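You operate a simulated robot arm through the tools that you are given. There is no shell and no other tool.

The job below is to be done with a simulated robot arm. You get a single attempt, and the scene is never put back.

TASK
Clamp the 3 mm sieve on the shaker and run it 10 minutes.
Fine: stand it on the yellow catch tray, lay the clamp plate on it, lock the red and the yellow knob, set the timer knob, press the green button and wait till it stops.

It is judged by the outcome, as a careful person would: the job done as asked, and still so three seconds after it is handed in. It fails if anything else is knocked over, pushed out of place, dropped, spilled or broken.

THE ROBOT
A 7-joint arm with a two-finger parallel gripper, fixed in place. Base frame: the origin is at the foot of the arm, x ahead of it, y to its left, z up; the work surface is at about z = 860. Units: mm, degrees, N and s.
Its first joint turns from -166.0 to 166.0 degrees. Payload 4.4 kg.
The TCP is the grasp point between the finger pads, 23 mm short of the fingertips. In the tool frame z runs along the fingers and y along their closing line. Largest opening 94 mm; finger width 38, thickness 10; the body of the gripper, 54 by 96 mm, starts 39 mm behind the TCP.
Orientation is told as [roll, pitch, yaw] about the base's x, y, z axes, in that order, counted from this pose: with the fingers straight down and closing along the base's y, the tool's x points along the base's -x, its y along +y and its z along -z.

THE INTERFACE
- The arm moves only by the tool drive_tool. Its arguments are lists of equal length, an entry for each row: "xyz": the shift along the base's x, y, z in mm, a list of three; "rot": the turn, a rotation vector about the base's x, y, z in rad, a list of three. In form: {"xyz": [[dx, dy, dz], ...], "rot": [[ax, ay, az], ...]}. A call has 1 to 20 rows; each row shifts and turns the commanded pose from where the row before left it. "hand" is the finger opening in mm, from 0 to 94, set as the call begins (left out, the last holds). Rows are played at 5 a second. More than 50 mm and 8.6 degrees between two rows, or a gripper value outside its range, and nothing of the call is played. A pose out of reach is approached as far as the arm can. The call stops where the force on the tool passes 40 N (or 10 N more than at its start, if that is more) or the arm is blocked; 0.2 s more then pass. Each finger travels about 72 mm/s and halts on what it meets, pressing with about 41 N; the grip force reading is that of the motor and also rises with nothing between the fingers. The clock runs only during rows and for 0.2 s after the last one: add rows that do not move to give the fingers time. The reply holds the time, the measured pose of the TCP, the force on the tool along the base axes, the opening and the grip force, in the units named above and with some noise, with the torque about the TCP (base axes, N m) and any sound that the robot's microphone picked up.
- Cameras (640 x 400 px; columns grow to the right, rows downward): "scene" is fixed at [222.2, -498.6, 1480.6]; the picture's right is [0.83, -0.56, 0.00], its down [-0.18, -0.27, -0.95] and it looks along [0.53, 0.78, -0.32] (base axes); focal length 365 px, centre (320, 200). "wrist" rides on the gripper at [86, 16, -75] in the tool frame; the picture's right is [-0.18, 0.98, 0.00], its down [-0.58, -0.11, -0.81] and it looks along [-0.79, -0.15, 0.59] (tool axes); focal length 243 px, centre (320, 200). There is no depth. A picture from a camera that has moved, and an enlarged one, comes with that camera's place and axes in the base frame and with its lens.
- grab_frame(camera): a new picture of that camera. It takes no simulated time.
- enlarge(camera, box): a new picture of the part [left, top, right, bottom] of that camera's present view, enlarged. It takes no simulated time.
- finish_job(): hands the job in; it is judged then, once.

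Nothing tells you positions but the pictures and the camera data. Unless the task says otherwise, let go and move clear before handing in.

The tools are called after ">>>" as name(argument=value, ...) on one line, values as JSON. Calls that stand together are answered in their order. drive_tool: Moves the arm, as the interface text tells. Its arguments: {"type":"object","properties":{"xyz":{"type":"array"},"rot":{"type":"array"},"hand":{"type":"number"}},"required":["xyz","rot"]} The other tools are called the same way: grab_frame (camera) takes a picture; enlarge (camera, box) takes an enlarged picture of a part of a camera's view; finish_job () hands the job in.

At the start:

```text
clock: 0.0
ee_pos: [531.2, 335.1, 1279.8]
orientation: [0.0, 0.0, 0.0]
wrist_force: [-0.1, -0.2, -0.3]
torque: [-0.01, 0.0, 0.04]
grip_width: 93.9
finger_force: 0.1
```

scene: 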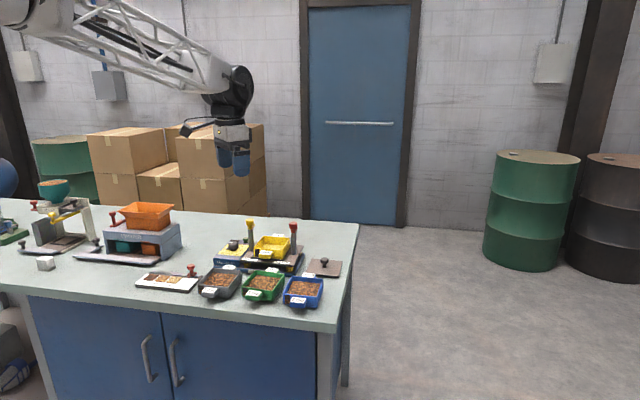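
wrist: 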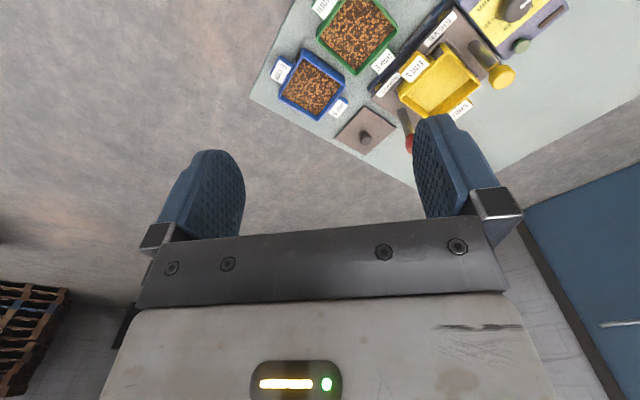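

I see a bench with a shaker (yellow catch tray, red and yellow knobs), three sieves (grey/black, green, blue), and a clamp plate with a knob. I'll enlarge the views to read the labels first.

>>> enlarge(camera="scene", box=[190, 210, 350, 310])

>>> enlarge(camera="scene", box=[0, 170, 200, 295])

>>> enlarge(camera="wrist", box=[250, 0, 570, 200])

```text
4.00 times, centred on (270, 260) of scene
camera zoom: at [222.2, -498.6, 1480.6], right [0.83, -0.56, 0.0], down [-0.18, -0.27, -0.95], along [0.53, 0.78, -0.32], focal length 1460 px, centre (520, -40)
```

zoom: 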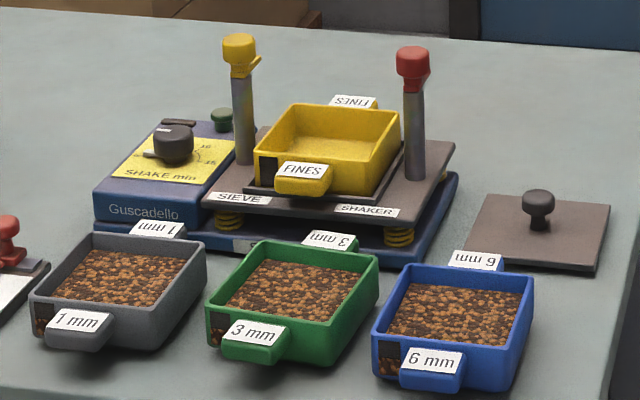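

```text
3.20 times, centred on (100, 232) of scene
camera zoom: at [222.2, -498.6, 1480.6], right [0.83, -0.56, 0.0], down [-0.18, -0.27, -0.95], along [0.53, 0.78, -0.32], focal length 1168 px, centre (1024, 96)
```

zoom: 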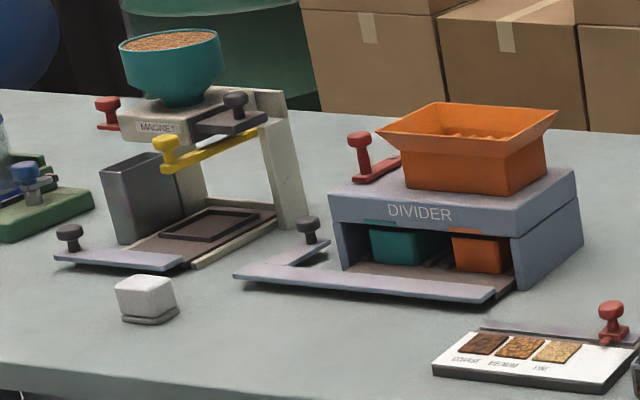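

```text
2.00 times, centred on (410, 100) of wrist
camera zoom: at [446.2, 351.1, 1354.7], right [0.18, 0.98, 0.0], down [0.58, -0.11, 0.81], along [0.79, -0.15, -0.59], focal length 485 px, centre (140, 400)
```

zoom: 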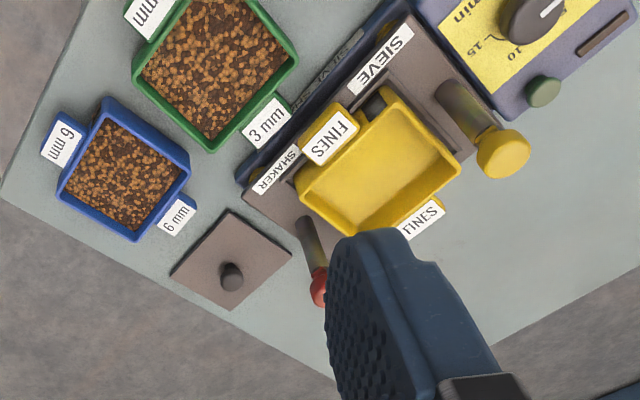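

The scene camera puts the shaker's yellow tray near (720, 528), the green 3 mm sieve near (615, 375), the clamp plate near (850, 398) and the timer knob near (630, 660). They all seem turned about 39° to face the robot base, so I'll yaw the tool to match and look again from high up.

>>> drive_tool(xyz=[[-6, 9, 0], [-6, 9, 0], [-6, 9, 0], [-6, 9, 0], [-7, 9, 0], [0, 0, 0]], rot=[[0, 0, 0.136], [0, 0, 0.136], [0, 0, 0.136], [0, 0, 0.136], [0, 0, 0.136], [0, 0, 0]])

>>> grab_frame(camera="wrist")

```text
clock: 1.4
ee_pos: [501.6, 379.5, 1280.4]
orientation: [0.0, 0.0, 39.0]
wrist_force: [0.5, 0.2, 0.4]
torque: [0.01, -0.02, 0.03]
grip_width: 94.0
finger_force: 0.0
```

```text
taken
camera wrist: at [424.3, 338.1, 1354.9], right [-0.48, 0.88, 0.0], down [0.52, 0.28, 0.81], along [0.71, 0.38, -0.59], focal length 243 px, centre (320, 200)
```

wrist: 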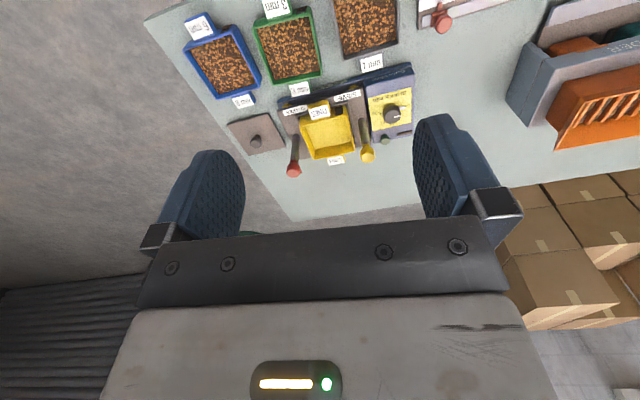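

The view is now roughly square to the shaker. I'll enlarge it to measure positions and read the timer dial.

>>> enlarge(camera="wrist", box=[260, 60, 420, 160])

>>> enlarge(camera="wrist", box=[170, 0, 410, 150])

>>> enlarge(camera="scene", box=[200, 215, 312, 285])

```text
4.00 times, centred on (340, 110) of wrist
camera zoom: at [424.3, 338.1, 1354.9], right [-0.48, 0.88, 0.0], down [0.52, 0.28, 0.81], along [0.71, 0.38, -0.59], focal length 970 px, centre (240, 560)
```

zoom: 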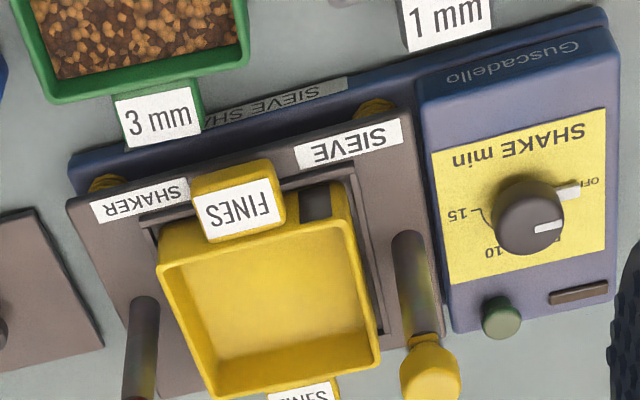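

```text
2.67 times, centred on (290, 75) of wrist
camera zoom: at [424.3, 338.1, 1354.9], right [-0.48, 0.88, 0.0], down [0.52, 0.28, 0.81], along [0.71, 0.38, -0.59], focal length 647 px, centre (400, 533)
```

zoom: 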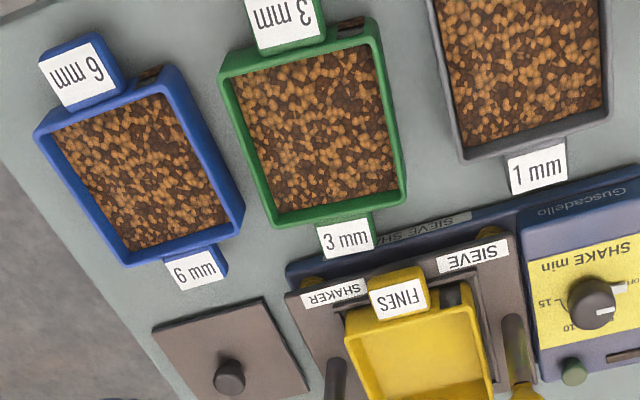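

```text
5.71 times, centred on (256, 250) of scene
camera zoom: at [222.2, -498.6, 1480.6], right [0.83, -0.56, 0.0], down [-0.18, -0.27, -0.95], along [0.53, 0.78, -0.32], focal length 2086 px, centre (686, -86)
```

zoom: 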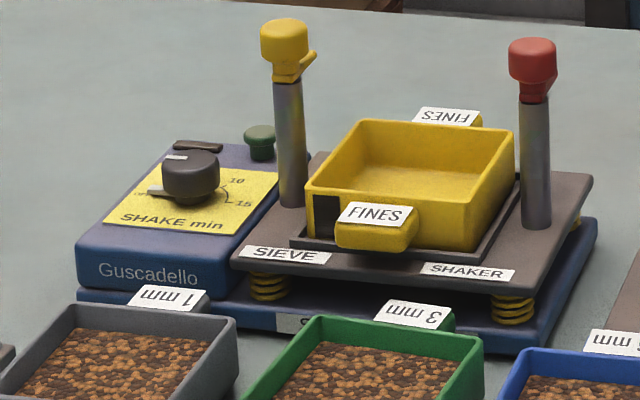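

The dial seems to point at OFF, with 5, 10 and 15 around it. I'll bring the wrist camera closer to the dial and posts, staying above post height.

>>> drive_tool(xyz=[[9, 45, -30], [9, 45, -30], [9, 45, -30], [9, 45, -30], [2, 12, -30], [0, 0, 0]], rot=[[0, 0, 0], [0, 0, 0], [0, 0, 0], [0, 0, 0], [0, 0, 0], [0, 0, 0]])

>>> grab_frame(camera="wrist")

>>> enlarge(camera="wrist", box=[200, 0, 440, 150])

```text
refused: row 1 steps farther than a row can; nothing moved
```

```text
taken
camera wrist: at [424.3, 338.1, 1354.9], right [-0.48, 0.88, 0.0], down [0.52, 0.28, 0.81], along [0.71, 0.38, -0.59], focal length 243 px, centre (320, 200)
```

wrist: 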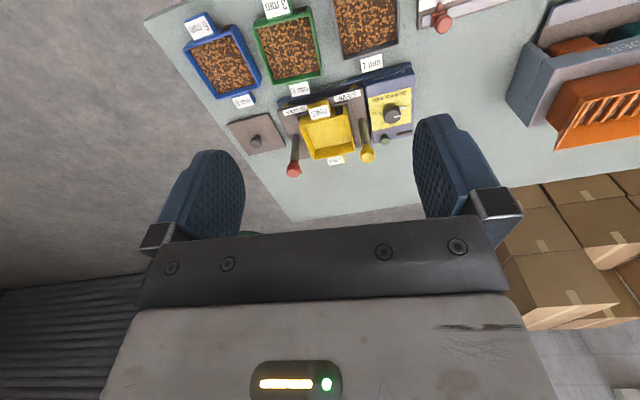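

```text
2.67 times, centred on (320, 75) of wrist
camera zoom: at [424.3, 338.1, 1354.9], right [-0.48, 0.88, 0.0], down [0.52, 0.28, 0.81], along [0.71, 0.38, -0.59], focal length 647 px, centre (320, 533)
```

zoom: 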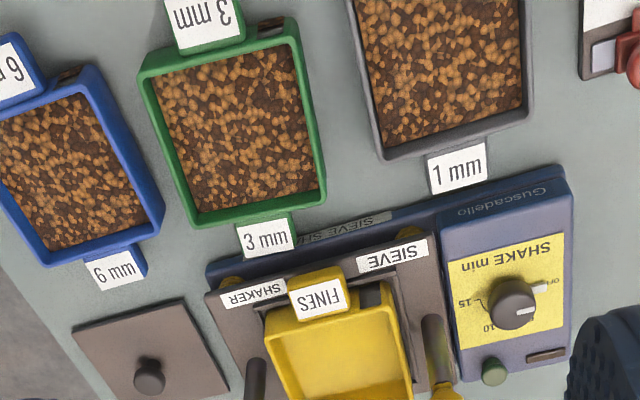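

That move was refused because a row was longer than 50 mm. I'll send the same path in smaller rows.

>>> drive_tool(xyz=[[6, 31, -25], [6, 32, -25], [6, 32, -25], [6, 32, -25], [7, 32, -25], [7, 32, -25], [0, 0, 0]], rot=[[0, 0, 0], [0, 0, 0], [0, 0, 0], [0, 0, 0], [0, 0, 0], [0, 0, 0], [0, 0, 0]])

>>> grab_frame(camera="wrist")

>>> enlarge(camera="wrist", box=[240, 50, 400, 150])

```text
clock: 3.0
ee_pos: [537.0, 570.3, 1128.4]
orientation: [-0.1, 0.0, 38.9]
wrist_force: [0.2, -0.2, -0.3]
torque: [0.02, -0.04, 0.04]
grip_width: 93.7
finger_force: 0.1
```

```text
taken
camera wrist: at [461.1, 528.3, 1203.8], right [-0.47, 0.88, 0.0], down [0.52, 0.28, 0.81], along [0.71, 0.38, -0.59], focal length 243 px, centre (320, 200)
```

wrist: 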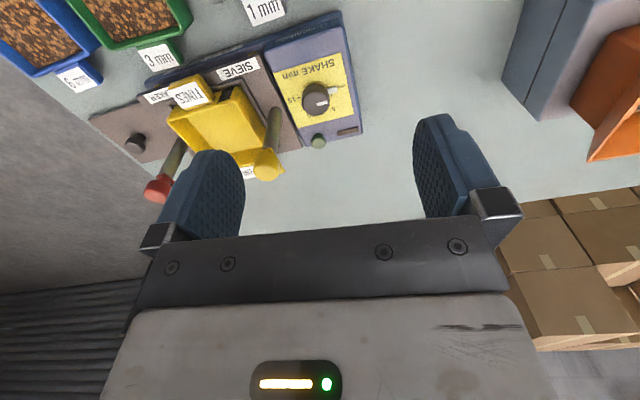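

```text
4.00 times, centred on (320, 100) of wrist
camera zoom: at [461.1, 528.3, 1203.8], right [-0.47, 0.88, 0.0], down [0.52, 0.28, 0.81], along [0.71, 0.38, -0.59], focal length 970 px, centre (320, 600)
```

zoom: 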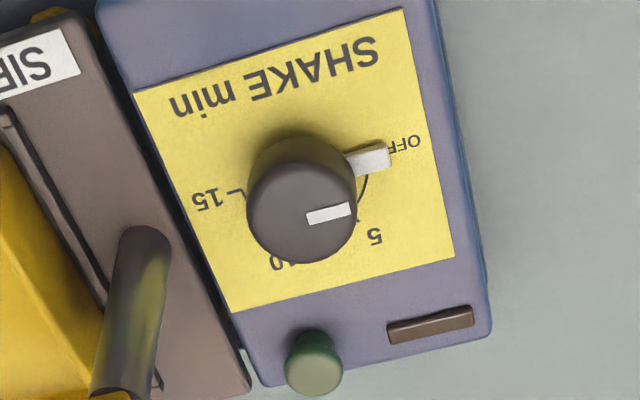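

The dial reads OFF, 5, 10, 15 clockwise as seen from the front, and the pointer is at OFF. Next I'll look closely at the clamp knobs on the posts.

>>> enlarge(camera="scene", box=[236, 210, 316, 260])

>>> enlarge(camera="wrist", box=[130, 110, 290, 210])

>>> enlarge(camera="scene", box=[236, 240, 316, 310])

```text
8.00 times, centred on (276, 235) of scene
camera zoom: at [222.2, -498.6, 1480.6], right [0.83, -0.56, 0.0], down [-0.18, -0.27, -0.95], along [0.53, 0.78, -0.32], focal length 2920 px, centre (672, -80)
```

zoom: 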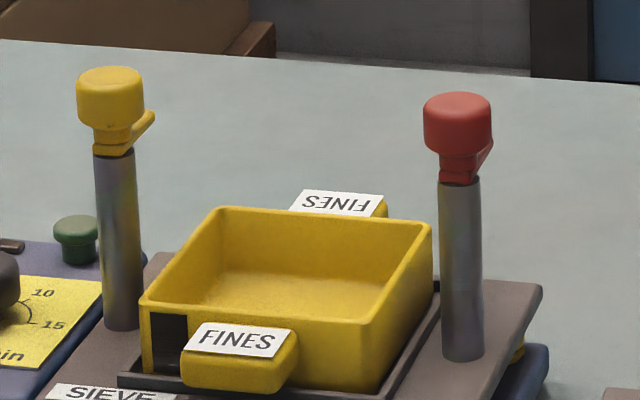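

```text
4.00 times, centred on (210, 160) of wrist
camera zoom: at [461.1, 528.3, 1203.8], right [-0.47, 0.88, 0.0], down [0.52, 0.28, 0.81], along [0.71, 0.38, -0.59], focal length 970 px, centre (760, 360)
```

zoom: 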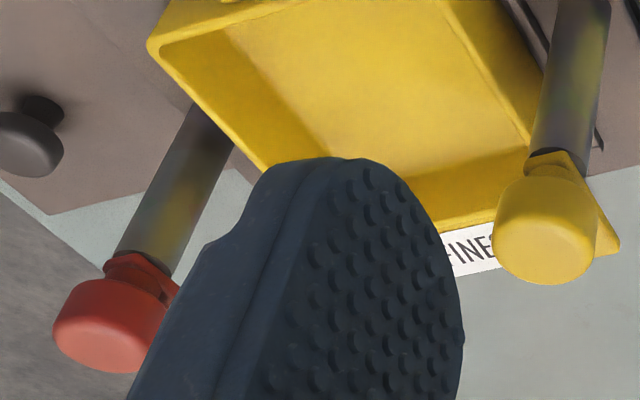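

```text
5.71 times, centred on (276, 275) of scene
camera zoom: at [222.2, -498.6, 1480.6], right [0.83, -0.56, 0.0], down [-0.18, -0.27, -0.95], along [0.53, 0.78, -0.32], focal length 2086 px, centre (571, -229)
```

zoom: 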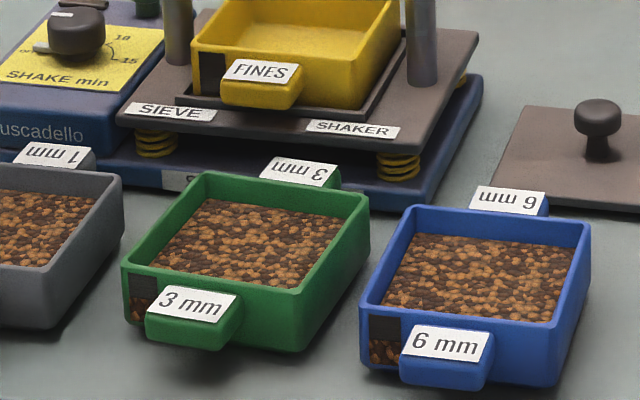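

Each clamp knob has a lug that points to the back, so locking should mean turning it inward over the plate. Next I'll look at the green 3 mm sieve up close to work out how to grip it.

>>> drive_tool(xyz=[[4, -44, -9], [4, -44, -10], [4, -44, -10], [4, -44, -10], [5, -43, -9], [0, 0, 0]], rot=[[0, 0, 0], [0, 0, 0], [0, 0, 0], [0, 0, 0], [0, 0, 0], [0, 0, 0]])

>>> grab_frame(camera="wrist")

>>> enlarge(camera="wrist", box=[240, 40, 400, 140])

```text
clock: 4.4
ee_pos: [559.6, 351.8, 1082.1]
orientation: [0.1, 0.0, 39.0]
wrist_force: [-0.2, 0.1, 1.1]
torque: [-0.03, 0.03, 0.03]
grip_width: 93.9
finger_force: 0.1
```

```text
taken
camera wrist: at [482.9, 309.2, 1157.7], right [-0.47, 0.88, 0.0], down [0.52, 0.28, 0.81], along [0.71, 0.38, -0.59], focal length 243 px, centre (320, 200)
```

wrist: 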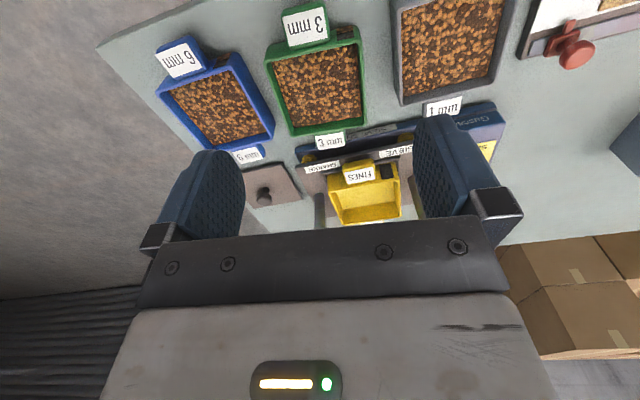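

```text
4.00 times, centred on (320, 90) of wrist
camera zoom: at [482.9, 309.2, 1157.7], right [-0.47, 0.88, 0.0], down [0.52, 0.28, 0.81], along [0.71, 0.38, -0.59], focal length 970 px, centre (320, 640)
```

zoom: 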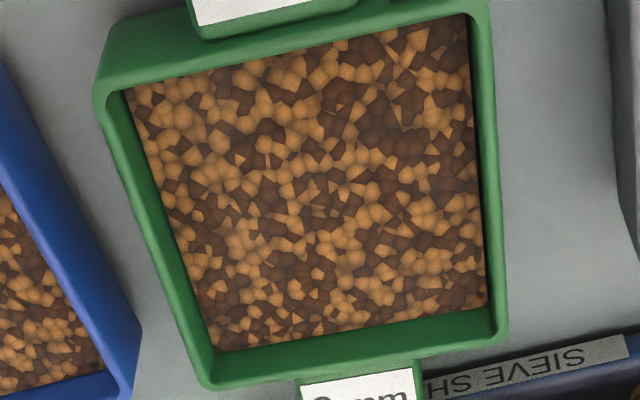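

The green sieve is about 98 mm square, too wide to grip across, so I'll carry it by its front label tab, which is about 40 mm wide. I'll zoom in on that tab and on the tray.

>>> enlarge(camera="wrist", box=[250, 0, 378, 80])

>>> enlarge(camera="wrist", box=[280, 130, 440, 230])

>>> enlarge(camera="scene", box=[220, 260, 300, 310])

```text
5.00 times, centred on (314, 40) of wrist
camera zoom: at [482.9, 309.2, 1157.7], right [-0.47, 0.88, 0.0], down [0.52, 0.28, 0.81], along [0.71, 0.38, -0.59], focal length 1213 px, centre (350, 1000)
```

zoom: 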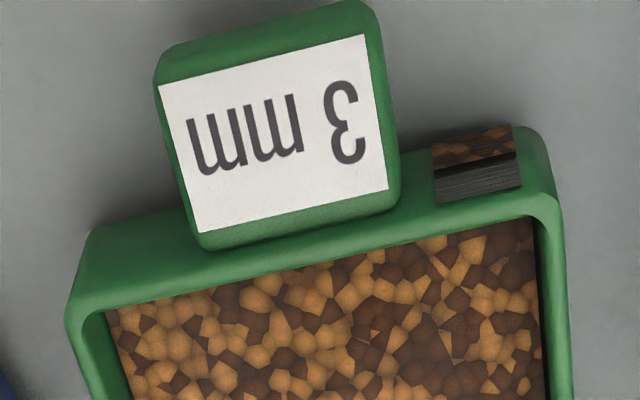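

```text
4.00 times, centred on (360, 180) of wrist
camera zoom: at [482.9, 309.2, 1157.7], right [-0.47, 0.88, 0.0], down [0.52, 0.28, 0.81], along [0.71, 0.38, -0.59], focal length 970 px, centre (160, 280)
```

zoom: 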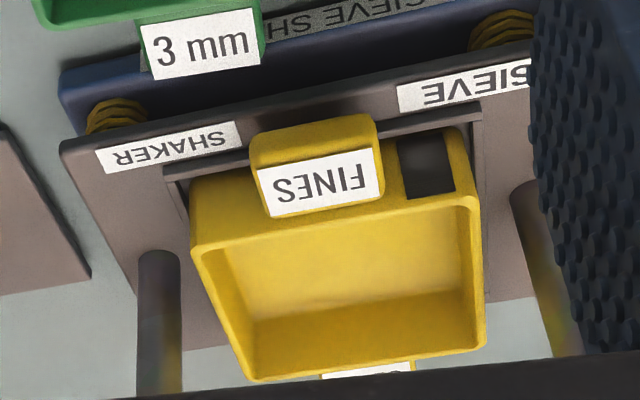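

```text
8.00 times, centred on (260, 285) of scene
camera zoom: at [222.2, -498.6, 1480.6], right [0.83, -0.56, 0.0], down [-0.18, -0.27, -0.95], along [0.53, 0.78, -0.32], focal length 2920 px, centre (800, -480)
```

zoom: 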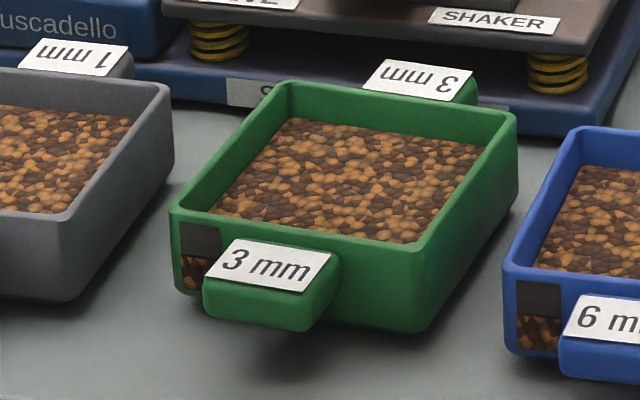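

I place the green sieve's centre near (622, 385) with yaw about 40°, rim z about 893, and its front tab centred near (568, 340). The tray's centre is near (714, 516) with yaw about 44° and rim z about 946. I'll move above the front tab and check alignment before going lower.

>>> drive_tool(xyz=[[2, -8, -38], [2, -7, -38], [1, 0, -38], [0, 0, -36], [0, 0, 0]], rot=[[0, 0, 0.0175], [0, 0, 0], [0, 0, 0], [0, 0, 0], [0, 0, 0]], hand=94)

>>> grab_frame(camera="wrist")

>>> enlarge(camera="scene", box=[180, 210, 324, 300])

```text
clock: 5.6
ee_pos: [564.4, 337.9, 930.5]
orientation: [0.1, -0.1, 40.0]
wrist_force: [-0.5, -0.3, 0.4]
torque: [0.01, -0.02, 0.02]
grip_width: 93.9
finger_force: 0.1
```

```text
taken
camera wrist: at [489.1, 294.2, 1006.5], right [-0.49, 0.87, 0.0], down [0.52, 0.29, 0.81], along [0.7, 0.4, -0.59], focal length 243 px, centre (320, 200)
```

wrist: 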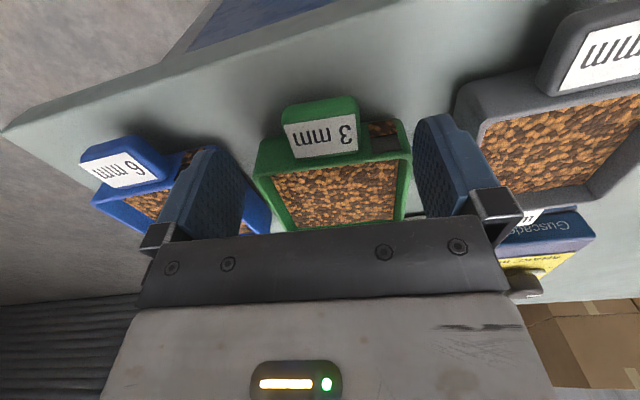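

```text
4.44 times, centred on (252, 255) of scene
camera zoom: at [222.2, -498.6, 1480.6], right [0.83, -0.56, 0.0], down [-0.18, -0.27, -0.95], along [0.53, 0.78, -0.32], focal length 1622 px, centre (622, -44)
```

zoom: 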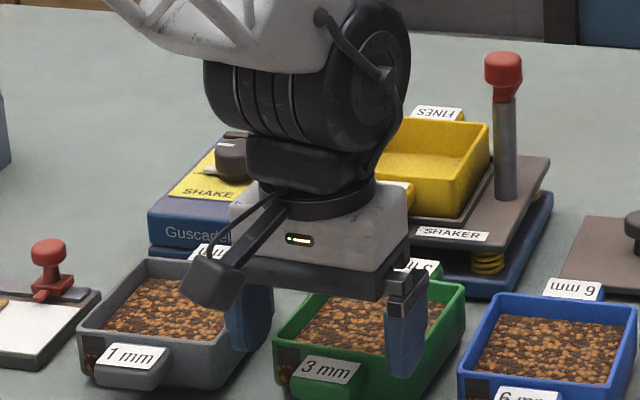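

The tab is centred between the fingers to within about 1 mm, and the neighbouring sieves are clear. I'll go down to just above the table and ease forward toward the front wall.

>>> drive_tool(xyz=[[0.5, -0.7, -15], [0, 0, -15], [0, 0, -10], [0, 0, -4.5], [1.5, 1.3, 0], [1.5, 1.3, 0], [0, 0, 0]], rot=[[0, 0, 0], [0, 0, 0], [0, 0, 0], [0, 0, 0], [0, 0, 0], [0, 0, 0], [0, 0, 0]], hand=94)

>>> grab_frame(camera="wrist")

>>> enlarge(camera="scene", box=[200, 240, 296, 300])

```text
clock: 6.0
ee_pos: [566.4, 338.5, 927.5]
orientation: [0.0, -0.6, 39.9]
wrist_force: [-0.2, -0.5, 7.5]
torque: [0.24, 0.0, 0.02]
grip_width: 93.9
finger_force: 0.0
stopped in row 1: the force on the tool passed its limit at 70 N (the readings are from after the stop); the commanded pose is now the measured one
```

```text
taken
camera wrist: at [491.1, 294.7, 1001.1], right [-0.49, 0.87, 0.0], down [0.51, 0.29, 0.81], along [0.71, 0.4, -0.58], focal length 243 px, centre (320, 200)
```

wrist: 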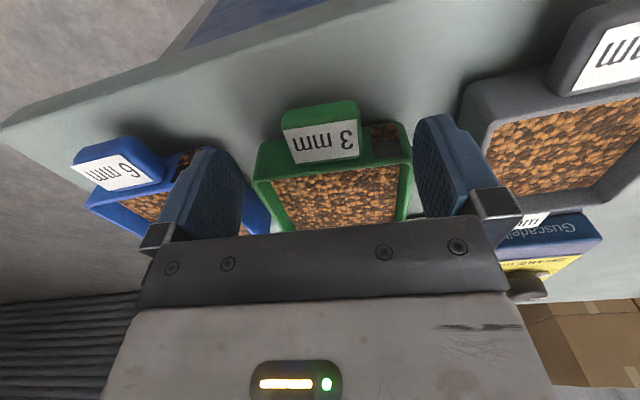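

```text
6.67 times, centred on (248, 270) of scene
camera zoom: at [222.2, -498.6, 1480.6], right [0.83, -0.56, 0.0], down [-0.18, -0.27, -0.95], along [0.53, 0.78, -0.32], focal length 2433 px, centre (800, -267)
```

zoom: 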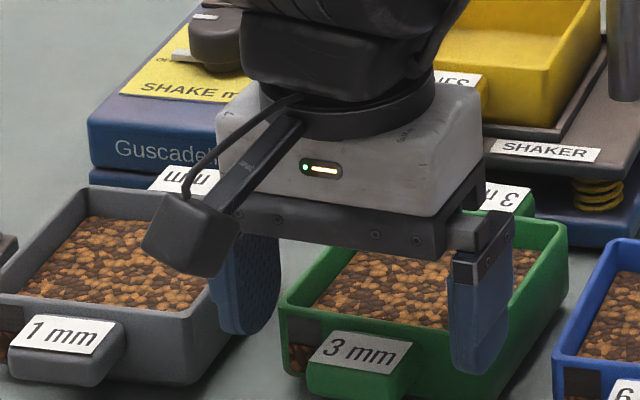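

The fingers touched the sieve's front rim at tip height about 903, so its rim sits near z 905, not 893. That puts the tab top near 898 and its centre near (565.5, 339.3). I'll lift, back off radially, and check that nothing shifted.

>>> drive_tool(xyz=[[0, 0, 8], [-2, -1.7, 5], [-1.8, -1.5, 0], [0, 0, 0]], rot=[[0, 0, 0], [0, 0.0105, 0], [0, 0, 0], [0, 0, 0]])

>>> grab_frame(camera="wrist")

>>> enlarge(camera="wrist", box=[240, 80, 480, 230])

>>> enlarge(camera="scene", box=[200, 250, 312, 320])

```text
clock: 7.0
ee_pos: [562.7, 334.4, 939.5]
orientation: [0.3, 0.1, 40.0]
wrist_force: [-0.4, -0.4, 0.5]
torque: [0.0, 0.0, 0.0]
grip_width: 94.2
finger_force: 0.1
```

```text
taken
camera wrist: at [487.6, 291.2, 1014.4], right [-0.49, 0.87, 0.01], down [0.52, 0.29, 0.81], along [0.7, 0.4, -0.59], focal length 243 px, centre (320, 200)
```

wrist: 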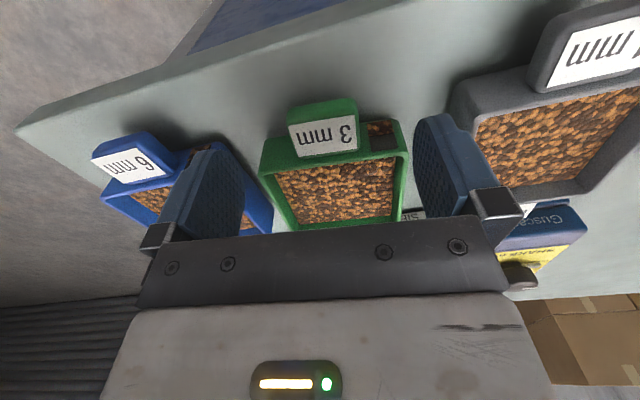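

```text
2.67 times, centred on (360, 155) of wrist
camera zoom: at [487.6, 291.2, 1014.4], right [-0.49, 0.87, 0.01], down [0.52, 0.29, 0.81], along [0.7, 0.4, -0.59], focal length 647 px, centre (213, 320)
```

zoom: 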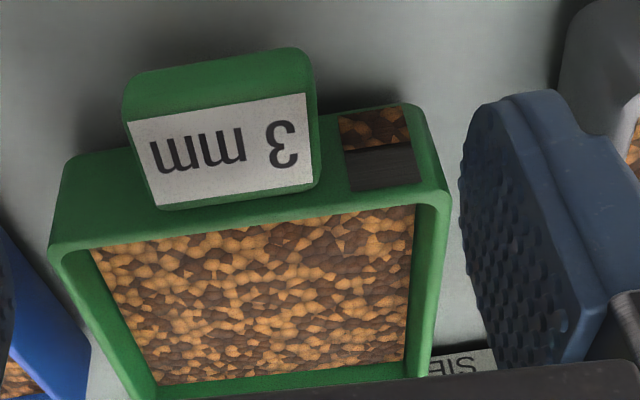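

```text
5.71 times, centred on (256, 285) of scene
camera zoom: at [222.2, -498.6, 1480.6], right [0.83, -0.56, 0.0], down [-0.18, -0.27, -0.95], along [0.53, 0.78, -0.32], focal length 2086 px, centre (686, -286)
```

zoom: 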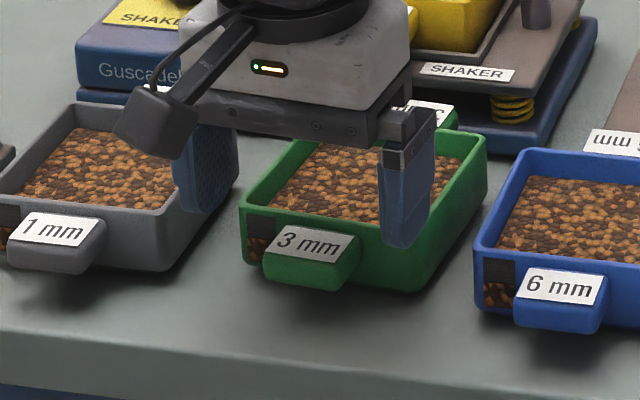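

The grain and the sieve look undisturbed. The front wall is at radial distance about 670, which leaves the fingers about 5 mm of clearance, so I'll descend to the tab.

>>> drive_tool(xyz=[[-0.6, 0.8, -12], [0, 0, -12], [0, 0, -12], [0, 0, -10.5], [0, 0, 0]], rot=[[-0.005, 0, 0], [0, 0, 0], [0, 0, 0], [0, 0, 0], [0, 0, 0]], hand=94)

>>> grab_frame(camera="wrist")

>>> enlarge(camera="scene", box=[200, 250, 312, 320])

```text
clock: 8.2
ee_pos: [562.2, 334.8, 891.5]
orientation: [0.0, 0.2, 40.0]
wrist_force: [-0.2, 0.0, -0.5]
torque: [0.03, -0.04, -0.01]
grip_width: 93.9
finger_force: 0.0
```

```text
taken
camera wrist: at [487.6, 292.3, 968.2], right [-0.49, 0.87, 0.0], down [0.52, 0.29, 0.8], along [0.7, 0.39, -0.59], focal length 243 px, centre (320, 200)
```

wrist: 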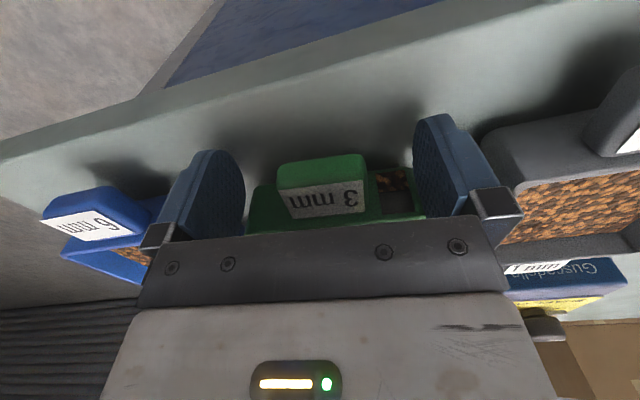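

```text
5.71 times, centred on (256, 285) of scene
camera zoom: at [222.2, -498.6, 1480.6], right [0.83, -0.56, 0.0], down [-0.18, -0.27, -0.95], along [0.53, 0.78, -0.32], focal length 2086 px, centre (686, -286)
```

zoom: 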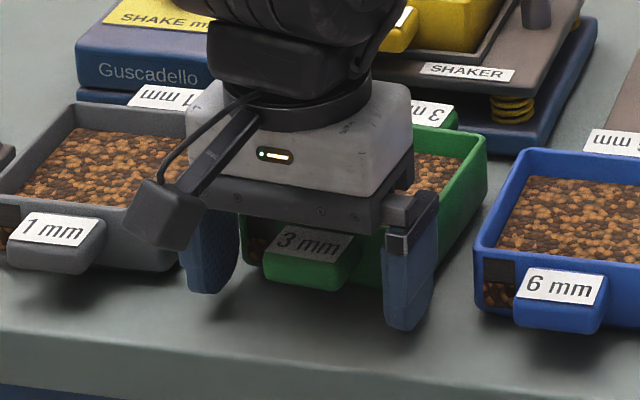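

The fingers straddle the tab cleanly. I'll nudge about 3 mm toward the wall and close.

>>> drive_tool(xyz=[[1.2, 1.0, 0], [1.2, 1.0, 0], [0, 0, 0]], rot=[[0, 0, 0], [0, 0, 0], [0, 0, 0]], hand=94)

>>> drive_tool(xyz=[[0, 0, 0], [0, 0, 0], [0, 0, 0], [0, 0, 0], [0, 0, 0], [0, 0, 0]], rot=[[0, 0, 0], [0, 0, 0], [0, 0, 0], [0, 0, 0], [0, 0, 0], [0, 0, 0]], hand=10)

>>> grab_frame(camera="wrist")

>>> enlarge(camera="scene", box=[200, 250, 312, 320])

```text
clock: 9.0
ee_pos: [565.1, 337.1, 893.3]
orientation: [0.1, 0.2, 39.9]
wrist_force: [0.3, -0.1, 0.1]
torque: [-0.01, 0.01, 0.0]
grip_width: 94.1
finger_force: 0.1
```

```text
clock: 10.4
ee_pos: [564.0, 337.8, 892.5]
orientation: [0.1, 0.2, 40.0]
wrist_force: [0.7, 1.1, 0.6]
torque: [-0.01, -0.01, 0.04]
grip_width: 41.6
finger_force: 40.6
```

```text
taken
camera wrist: at [489.8, 294.5, 968.0], right [-0.49, 0.87, 0.0], down [0.52, 0.29, 0.8], along [0.7, 0.39, -0.6], focal length 243 px, centre (320, 200)
```

wrist: 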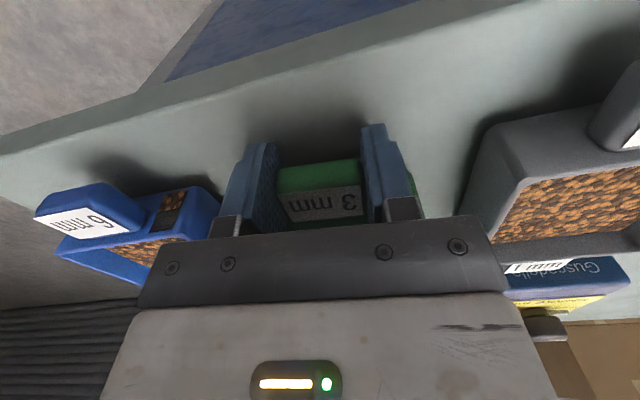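

```text
5.71 times, centred on (256, 285) of scene
camera zoom: at [222.2, -498.6, 1480.6], right [0.83, -0.56, 0.0], down [-0.18, -0.27, -0.95], along [0.53, 0.78, -0.32], focal length 2086 px, centre (686, -286)
```

zoom: 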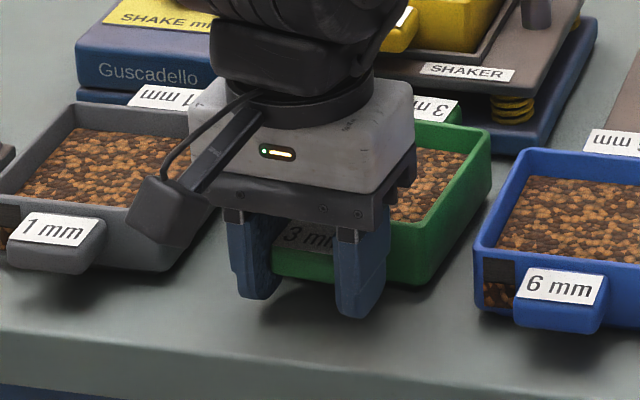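

I have the tab at 41.6 mm with full grip force. I'll lift a few mm first to check the weight and any sag.

>>> drive_tool(xyz=[[0, 0, 3], [0, 0, 4], [0, 0, 5], [0, 0, 0], [0, 0, 0]], rot=[[0, 0, 0], [0, 0, 0], [0, 0, 0], [0, 0, 0], [0, 0, 0]])

>>> grab_frame(camera="wrist")

>>> enlarge(camera="scene", box=[200, 250, 312, 320])

```text
clock: 11.6
ee_pos: [564.9, 337.5, 905.1]
orientation: [0.2, 0.2, 40.0]
wrist_force: [0.3, -0.2, -0.4]
torque: [-0.05, 0.07, 0.01]
grip_width: 41.5
finger_force: 41.3
```

```text
taken
camera wrist: at [489.8, 294.6, 979.9], right [-0.49, 0.87, 0.0], down [0.52, 0.29, 0.8], along [0.7, 0.39, -0.6], focal length 243 px, centre (320, 200)
```

wrist: 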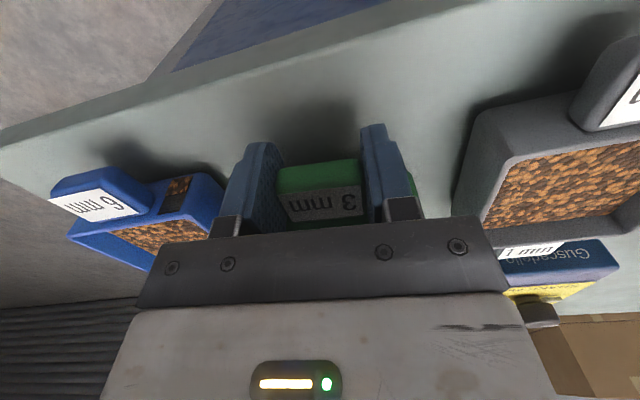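

```text
5.71 times, centred on (256, 285) of scene
camera zoom: at [222.2, -498.6, 1480.6], right [0.83, -0.56, 0.0], down [-0.18, -0.27, -0.95], along [0.53, 0.78, -0.32], focal length 2086 px, centre (686, -286)
```

zoom: 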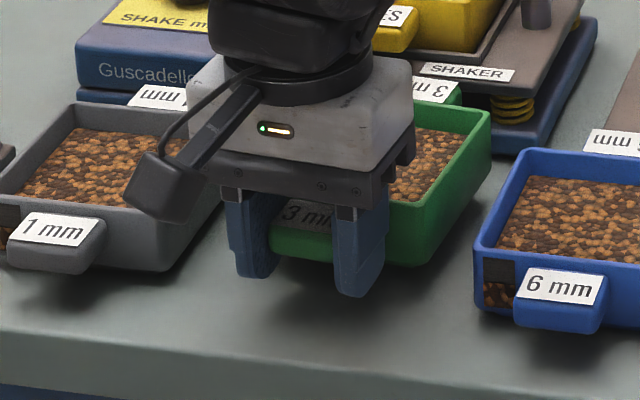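

The sieve lifted level and is light, roughly 0.1 kg, with the grip steady. I'll raise it above the posts (tops at about z 1031) and carry it over the tray while turning it about 4° to match.

>>> drive_tool(xyz=[[0, 0, 15], [0, 0, 25], [0, 0, 25], [0, 0, 25], [0, 0, 25], [0, 0, 25], [0, 0, 25], [0, 0, 20], [0, 0, 0]], rot=[[0, 0, 0], [0, 0, 0], [0, 0, 0], [0, 0, 0], [0, 0, 0], [0, 0, 0], [0, 0, 0], [0, 0, 0], [0, 0, 0]])

>>> enlarge(camera="scene", box=[170, 190, 330, 290])

```text
clock: 13.6
ee_pos: [564.1, 337.3, 1089.1]
orientation: [0.1, 0.2, 39.9]
wrist_force: [0.1, -0.8, -1.5]
torque: [-0.02, 0.09, 0.02]
grip_width: 41.1
finger_force: 40.4
```

```text
4.00 times, centred on (250, 240) of scene
camera zoom: at [222.2, -498.6, 1480.6], right [0.83, -0.56, 0.0], down [-0.18, -0.27, -0.95], along [0.53, 0.78, -0.32], focal length 1460 px, centre (600, 40)
```

zoom: 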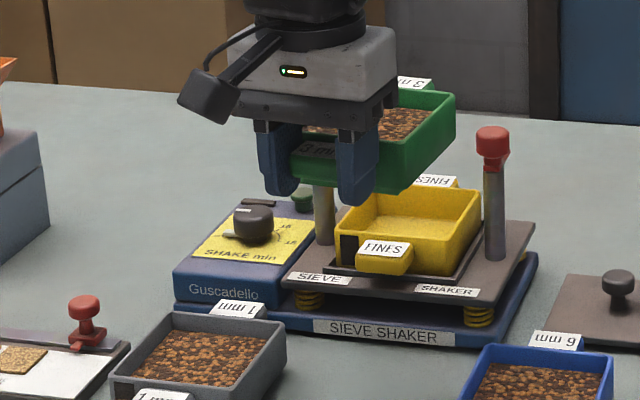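

The sieve is level at a safe height. Now I'll move it over the tray.

>>> drive_tool(xyz=[[8, 10, 0], [13, 17, 0], [14.5, 18.8, 0], [14.5, 18.8, 0], [14.5, 18.8, 0], [14.5, 18.8, 0], [13, 17, 0], [9.4, 12.4, 0], [0, 0, 0], [0, 0, 0]], rot=[[0, 0, 0.01], [0, 0, 0.01], [0, 0, 0.01], [0, 0, 0.01], [0, 0, 0.01], [0, 0, 0.01], [0, 0, 0.01], [0, 0, 0.006], [0, 0, 0], [0, 0, 0]])

>>> enlarge(camera="scene", box=[200, 180, 328, 260])

>>> grab_frame(camera="wrist")

```text
clock: 15.8
ee_pos: [666.8, 468.3, 1088.3]
orientation: [0.1, 0.3, 44.3]
wrist_force: [0.6, 0.1, -1.7]
torque: [-0.05, 0.03, -0.01]
grip_width: 41.5
finger_force: 41.0
```

```text
5.00 times, centred on (264, 220) of scene
camera zoom: at [222.2, -498.6, 1480.6], right [0.83, -0.56, 0.0], down [-0.18, -0.27, -0.95], along [0.53, 0.78, -0.32], focal length 1825 px, centre (600, 100)
```

zoom: 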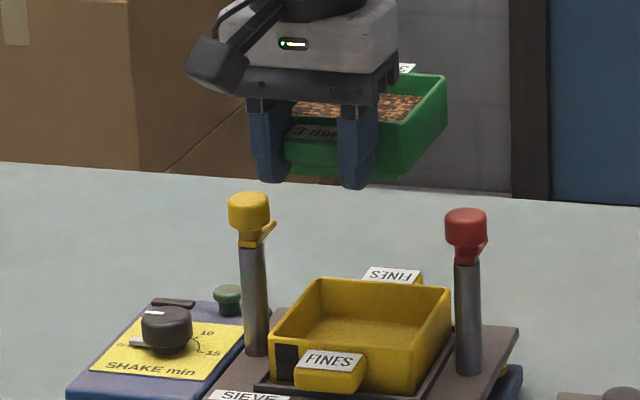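

```text
taken
camera wrist: at [594.4, 420.6, 1164.0], right [-0.55, 0.83, 0.0], down [0.5, 0.33, 0.8], along [0.67, 0.45, -0.6], focal length 243 px, centre (320, 200)
```

wrist: 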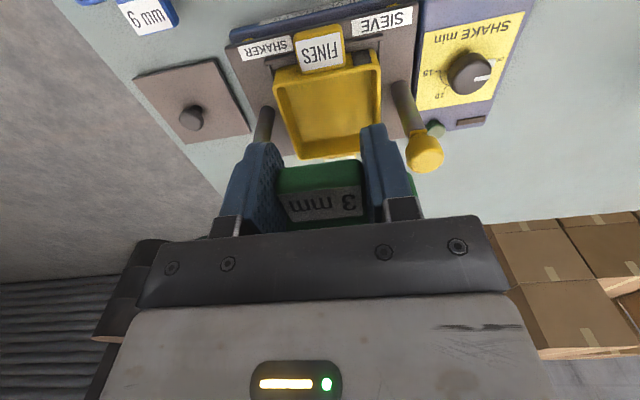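

I have a clear view of the tray from above now, so I'll zoom in to check the placement before lowering.

>>> enlarge(camera="wrist", box=[230, 10, 454, 150])

```text
2.86 times, centred on (342, 80) of wrist
camera zoom: at [594.4, 420.6, 1164.0], right [-0.55, 0.83, 0.0], down [0.5, 0.33, 0.8], along [0.67, 0.45, -0.6], focal length 693 px, centre (257, 543)
```

zoom: 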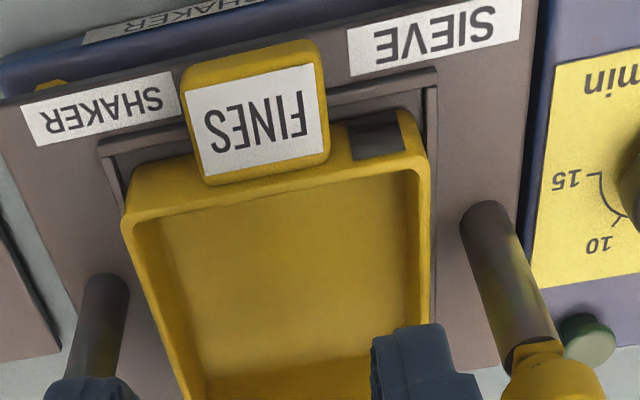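

The tray's corners confirm the target to within about 1 mm: centre (714, 516.5), yaw about 44.5°. I'll lower the sieve between the posts and stop above the rim for a check.

>>> drive_tool(xyz=[[0, 0, -12], [0, 0, -15], [0, 0, -15], [0, 0, -15], [0, 0, -15], [0, 0, -10], [0, 0, 0]], rot=[[0, 0, 0.003], [0, 0, 0], [0, 0, 0], [0, 0, 0], [0, 0, 0], [0, 0, 0], [0, 0, 0]])

>>> enlarge(camera="scene", box=[224, 205, 320, 265])

>>> grab_frame(camera="wrist")

```text
clock: 17.4
ee_pos: [664.2, 469.5, 1008.3]
orientation: [0.2, 0.2, 44.6]
wrist_force: [-1.0, -1.1, -0.4]
torque: [-0.04, 0.04, 0.01]
grip_width: 41.4
finger_force: 41.0
```

```text
6.67 times, centred on (272, 235) of scene
camera zoom: at [222.2, -498.6, 1480.6], right [0.83, -0.56, 0.0], down [-0.18, -0.27, -0.95], along [0.53, 0.78, -0.32], focal length 2433 px, centre (640, -33)
```

zoom: 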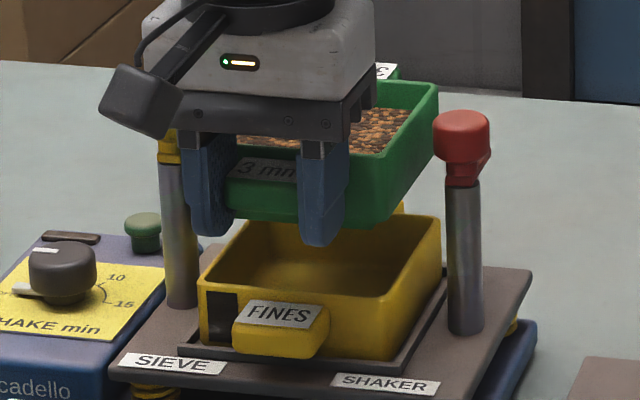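

```text
taken
camera wrist: at [594.0, 420.7, 1083.4], right [-0.56, 0.83, 0.0], down [0.49, 0.33, 0.8], along [0.67, 0.45, -0.59], focal length 243 px, centre (320, 200)
```

wrist: 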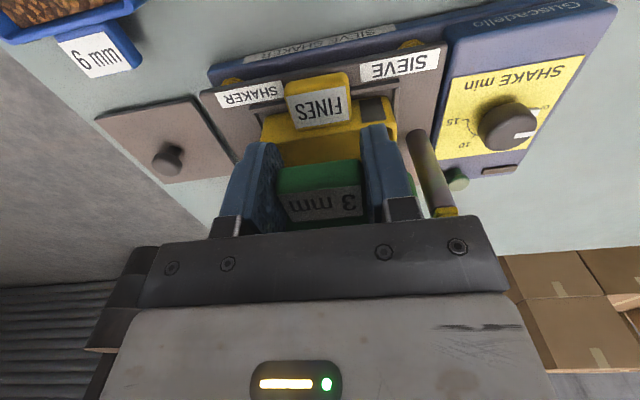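

The sieve is about 40 mm above the tray. I'll zoom in on the alignment from the fixed camera.

>>> enlarge(camera="scene", box=[248, 210, 304, 245])

>>> enlarge(camera="scene", box=[248, 228, 304, 263])

```text
11.43 times, centred on (276, 228) of scene
camera zoom: at [222.2, -498.6, 1480.6], right [0.83, -0.56, 0.0], down [-0.18, -0.27, -0.95], along [0.53, 0.78, -0.32], focal length 4172 px, centre (823, -114)
```

zoom: 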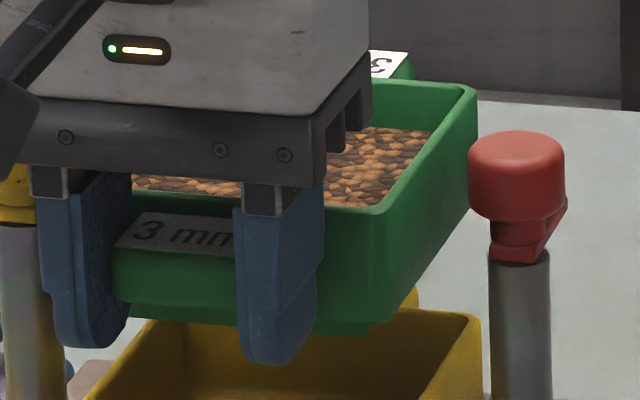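

```text
11.43 times, centred on (276, 246) of scene
camera zoom: at [222.2, -498.6, 1480.6], right [0.83, -0.56, 0.0], down [-0.18, -0.27, -0.95], along [0.53, 0.78, -0.32], focal length 4172 px, centre (823, -320)
```

zoom: 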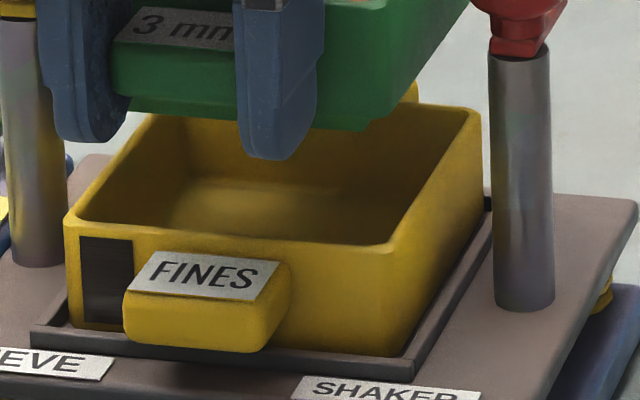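

The sieve has an inset ring that nests into the tray. Before lowering further I want the yaw checked more carefully, so I'll zoom in on the sieve and tray right-hand edges.

>>> enlarge(camera="scene", box=[272, 212, 304, 232])

>>> enlarge(camera="scene", box=[272, 232, 304, 252])

>>> enlarge(camera="wrist", box=[230, 60, 422, 180])

```text
16.00 times, centred on (288, 222) of scene
camera zoom: at [222.2, -498.6, 1480.6], right [0.83, -0.56, 0.0], down [-0.18, -0.27, -0.95], along [0.53, 0.78, -0.32], focal length 5840 px, centre (832, -152)
```

zoom: 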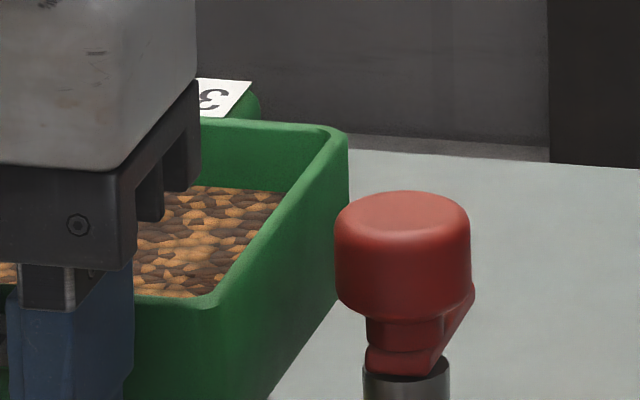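

```text
16.00 times, centred on (288, 242) of scene
camera zoom: at [222.2, -498.6, 1480.6], right [0.83, -0.56, 0.0], down [-0.18, -0.27, -0.95], along [0.53, 0.78, -0.32], focal length 5840 px, centre (832, -472)
```

zoom: 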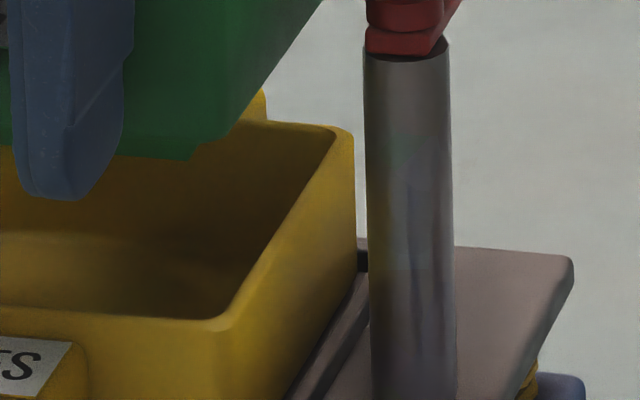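

```text
3.33 times, centred on (326, 120) of wrist
camera zoom: at [594.0, 420.7, 1083.4], right [-0.56, 0.83, 0.0], down [0.49, 0.33, 0.8], along [0.67, 0.45, -0.59], focal length 809 px, centre (300, 467)
```

zoom: 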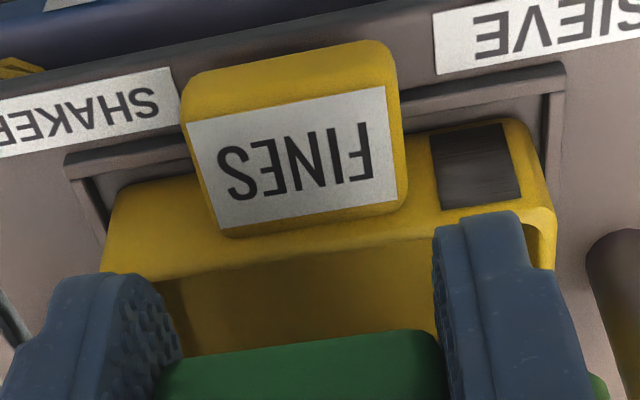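

At high zoom the sieve and tray edges agree in yaw and lateral position to about 1 mm. I'll lower to just above nesting height and look again.

>>> drive_tool(xyz=[[0, 0, -8], [0, 0, -8], [0, 0, -7], [0, 0, 0], [0, 0, 0]], rot=[[0, 0, 0], [0, 0, 0], [0, 0, 0], [0, 0, 0], [0, 0, 0]])

>>> enlarge(camera="scene", box=[256, 216, 304, 246])

>>> enlarge(camera="wrist", box=[230, 80, 422, 200])

```text
clock: 18.6
ee_pos: [665.7, 469.1, 983.9]
orientation: [0.2, 0.4, 44.4]
wrist_force: [0.0, -0.1, -1.8]
torque: [-0.07, 0.06, 0.0]
grip_width: 41.3
finger_force: 40.5
```

```text
13.33 times, centred on (280, 231) of scene
camera zoom: at [222.2, -498.6, 1480.6], right [0.83, -0.56, 0.0], down [-0.18, -0.27, -0.95], along [0.53, 0.78, -0.32], focal length 4867 px, centre (853, -213)
```

zoom: 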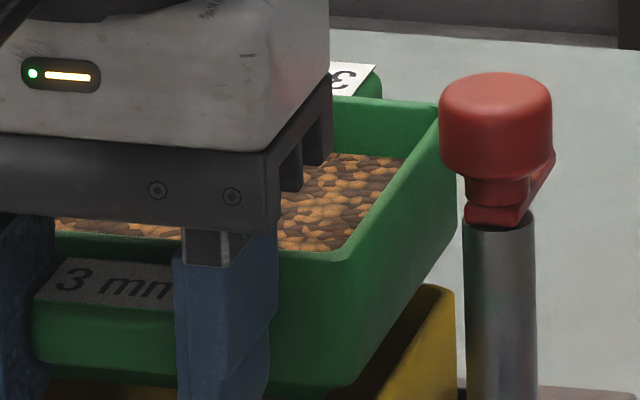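

```text
3.33 times, centred on (326, 140) of wrist
camera zoom: at [594.4, 420.2, 1060.0], right [-0.56, 0.83, 0.0], down [0.49, 0.33, 0.8], along [0.67, 0.45, -0.6], focal length 809 px, centre (300, 400)
```

zoom: 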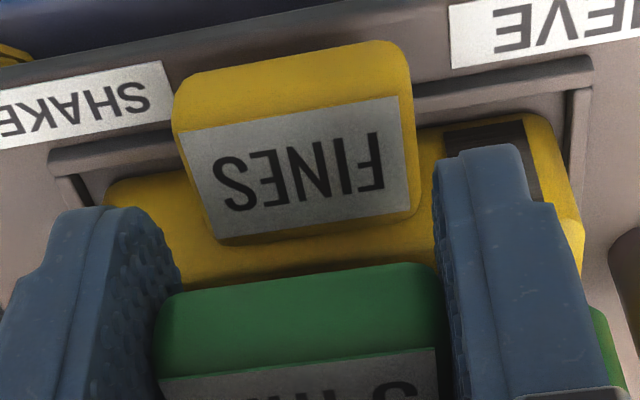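

Everything is lined up to about 1–2 mm. I'll lower in small steps and watch the force for contact.

>>> drive_tool(xyz=[[0, 0, -2], [0, 0, -2], [0, 0, -2], [0, 0, 0]], rot=[[0, 0, 0], [0, 0, 0], [0, 0, 0], [0, 0, 0]])

>>> drive_tool(xyz=[[0, 0, -1.5], [0, 0, -1.5], [0, 0, 0]], rot=[[0, 0, 0], [0, 0, 0], [0, 0, 0]])

```text
clock: 19.6
ee_pos: [664.5, 469.6, 978.2]
orientation: [0.1, 0.2, 44.5]
wrist_force: [0.5, -0.2, -0.8]
torque: [-0.06, 0.05, -0.01]
grip_width: 41.6
finger_force: 40.8
```

```text
clock: 20.4
ee_pos: [666.4, 469.5, 974.2]
orientation: [0.1, 0.2, 44.6]
wrist_force: [-0.6, -0.4, -1.8]
torque: [-0.06, 0.07, -0.01]
grip_width: 41.5
finger_force: 41.0
```

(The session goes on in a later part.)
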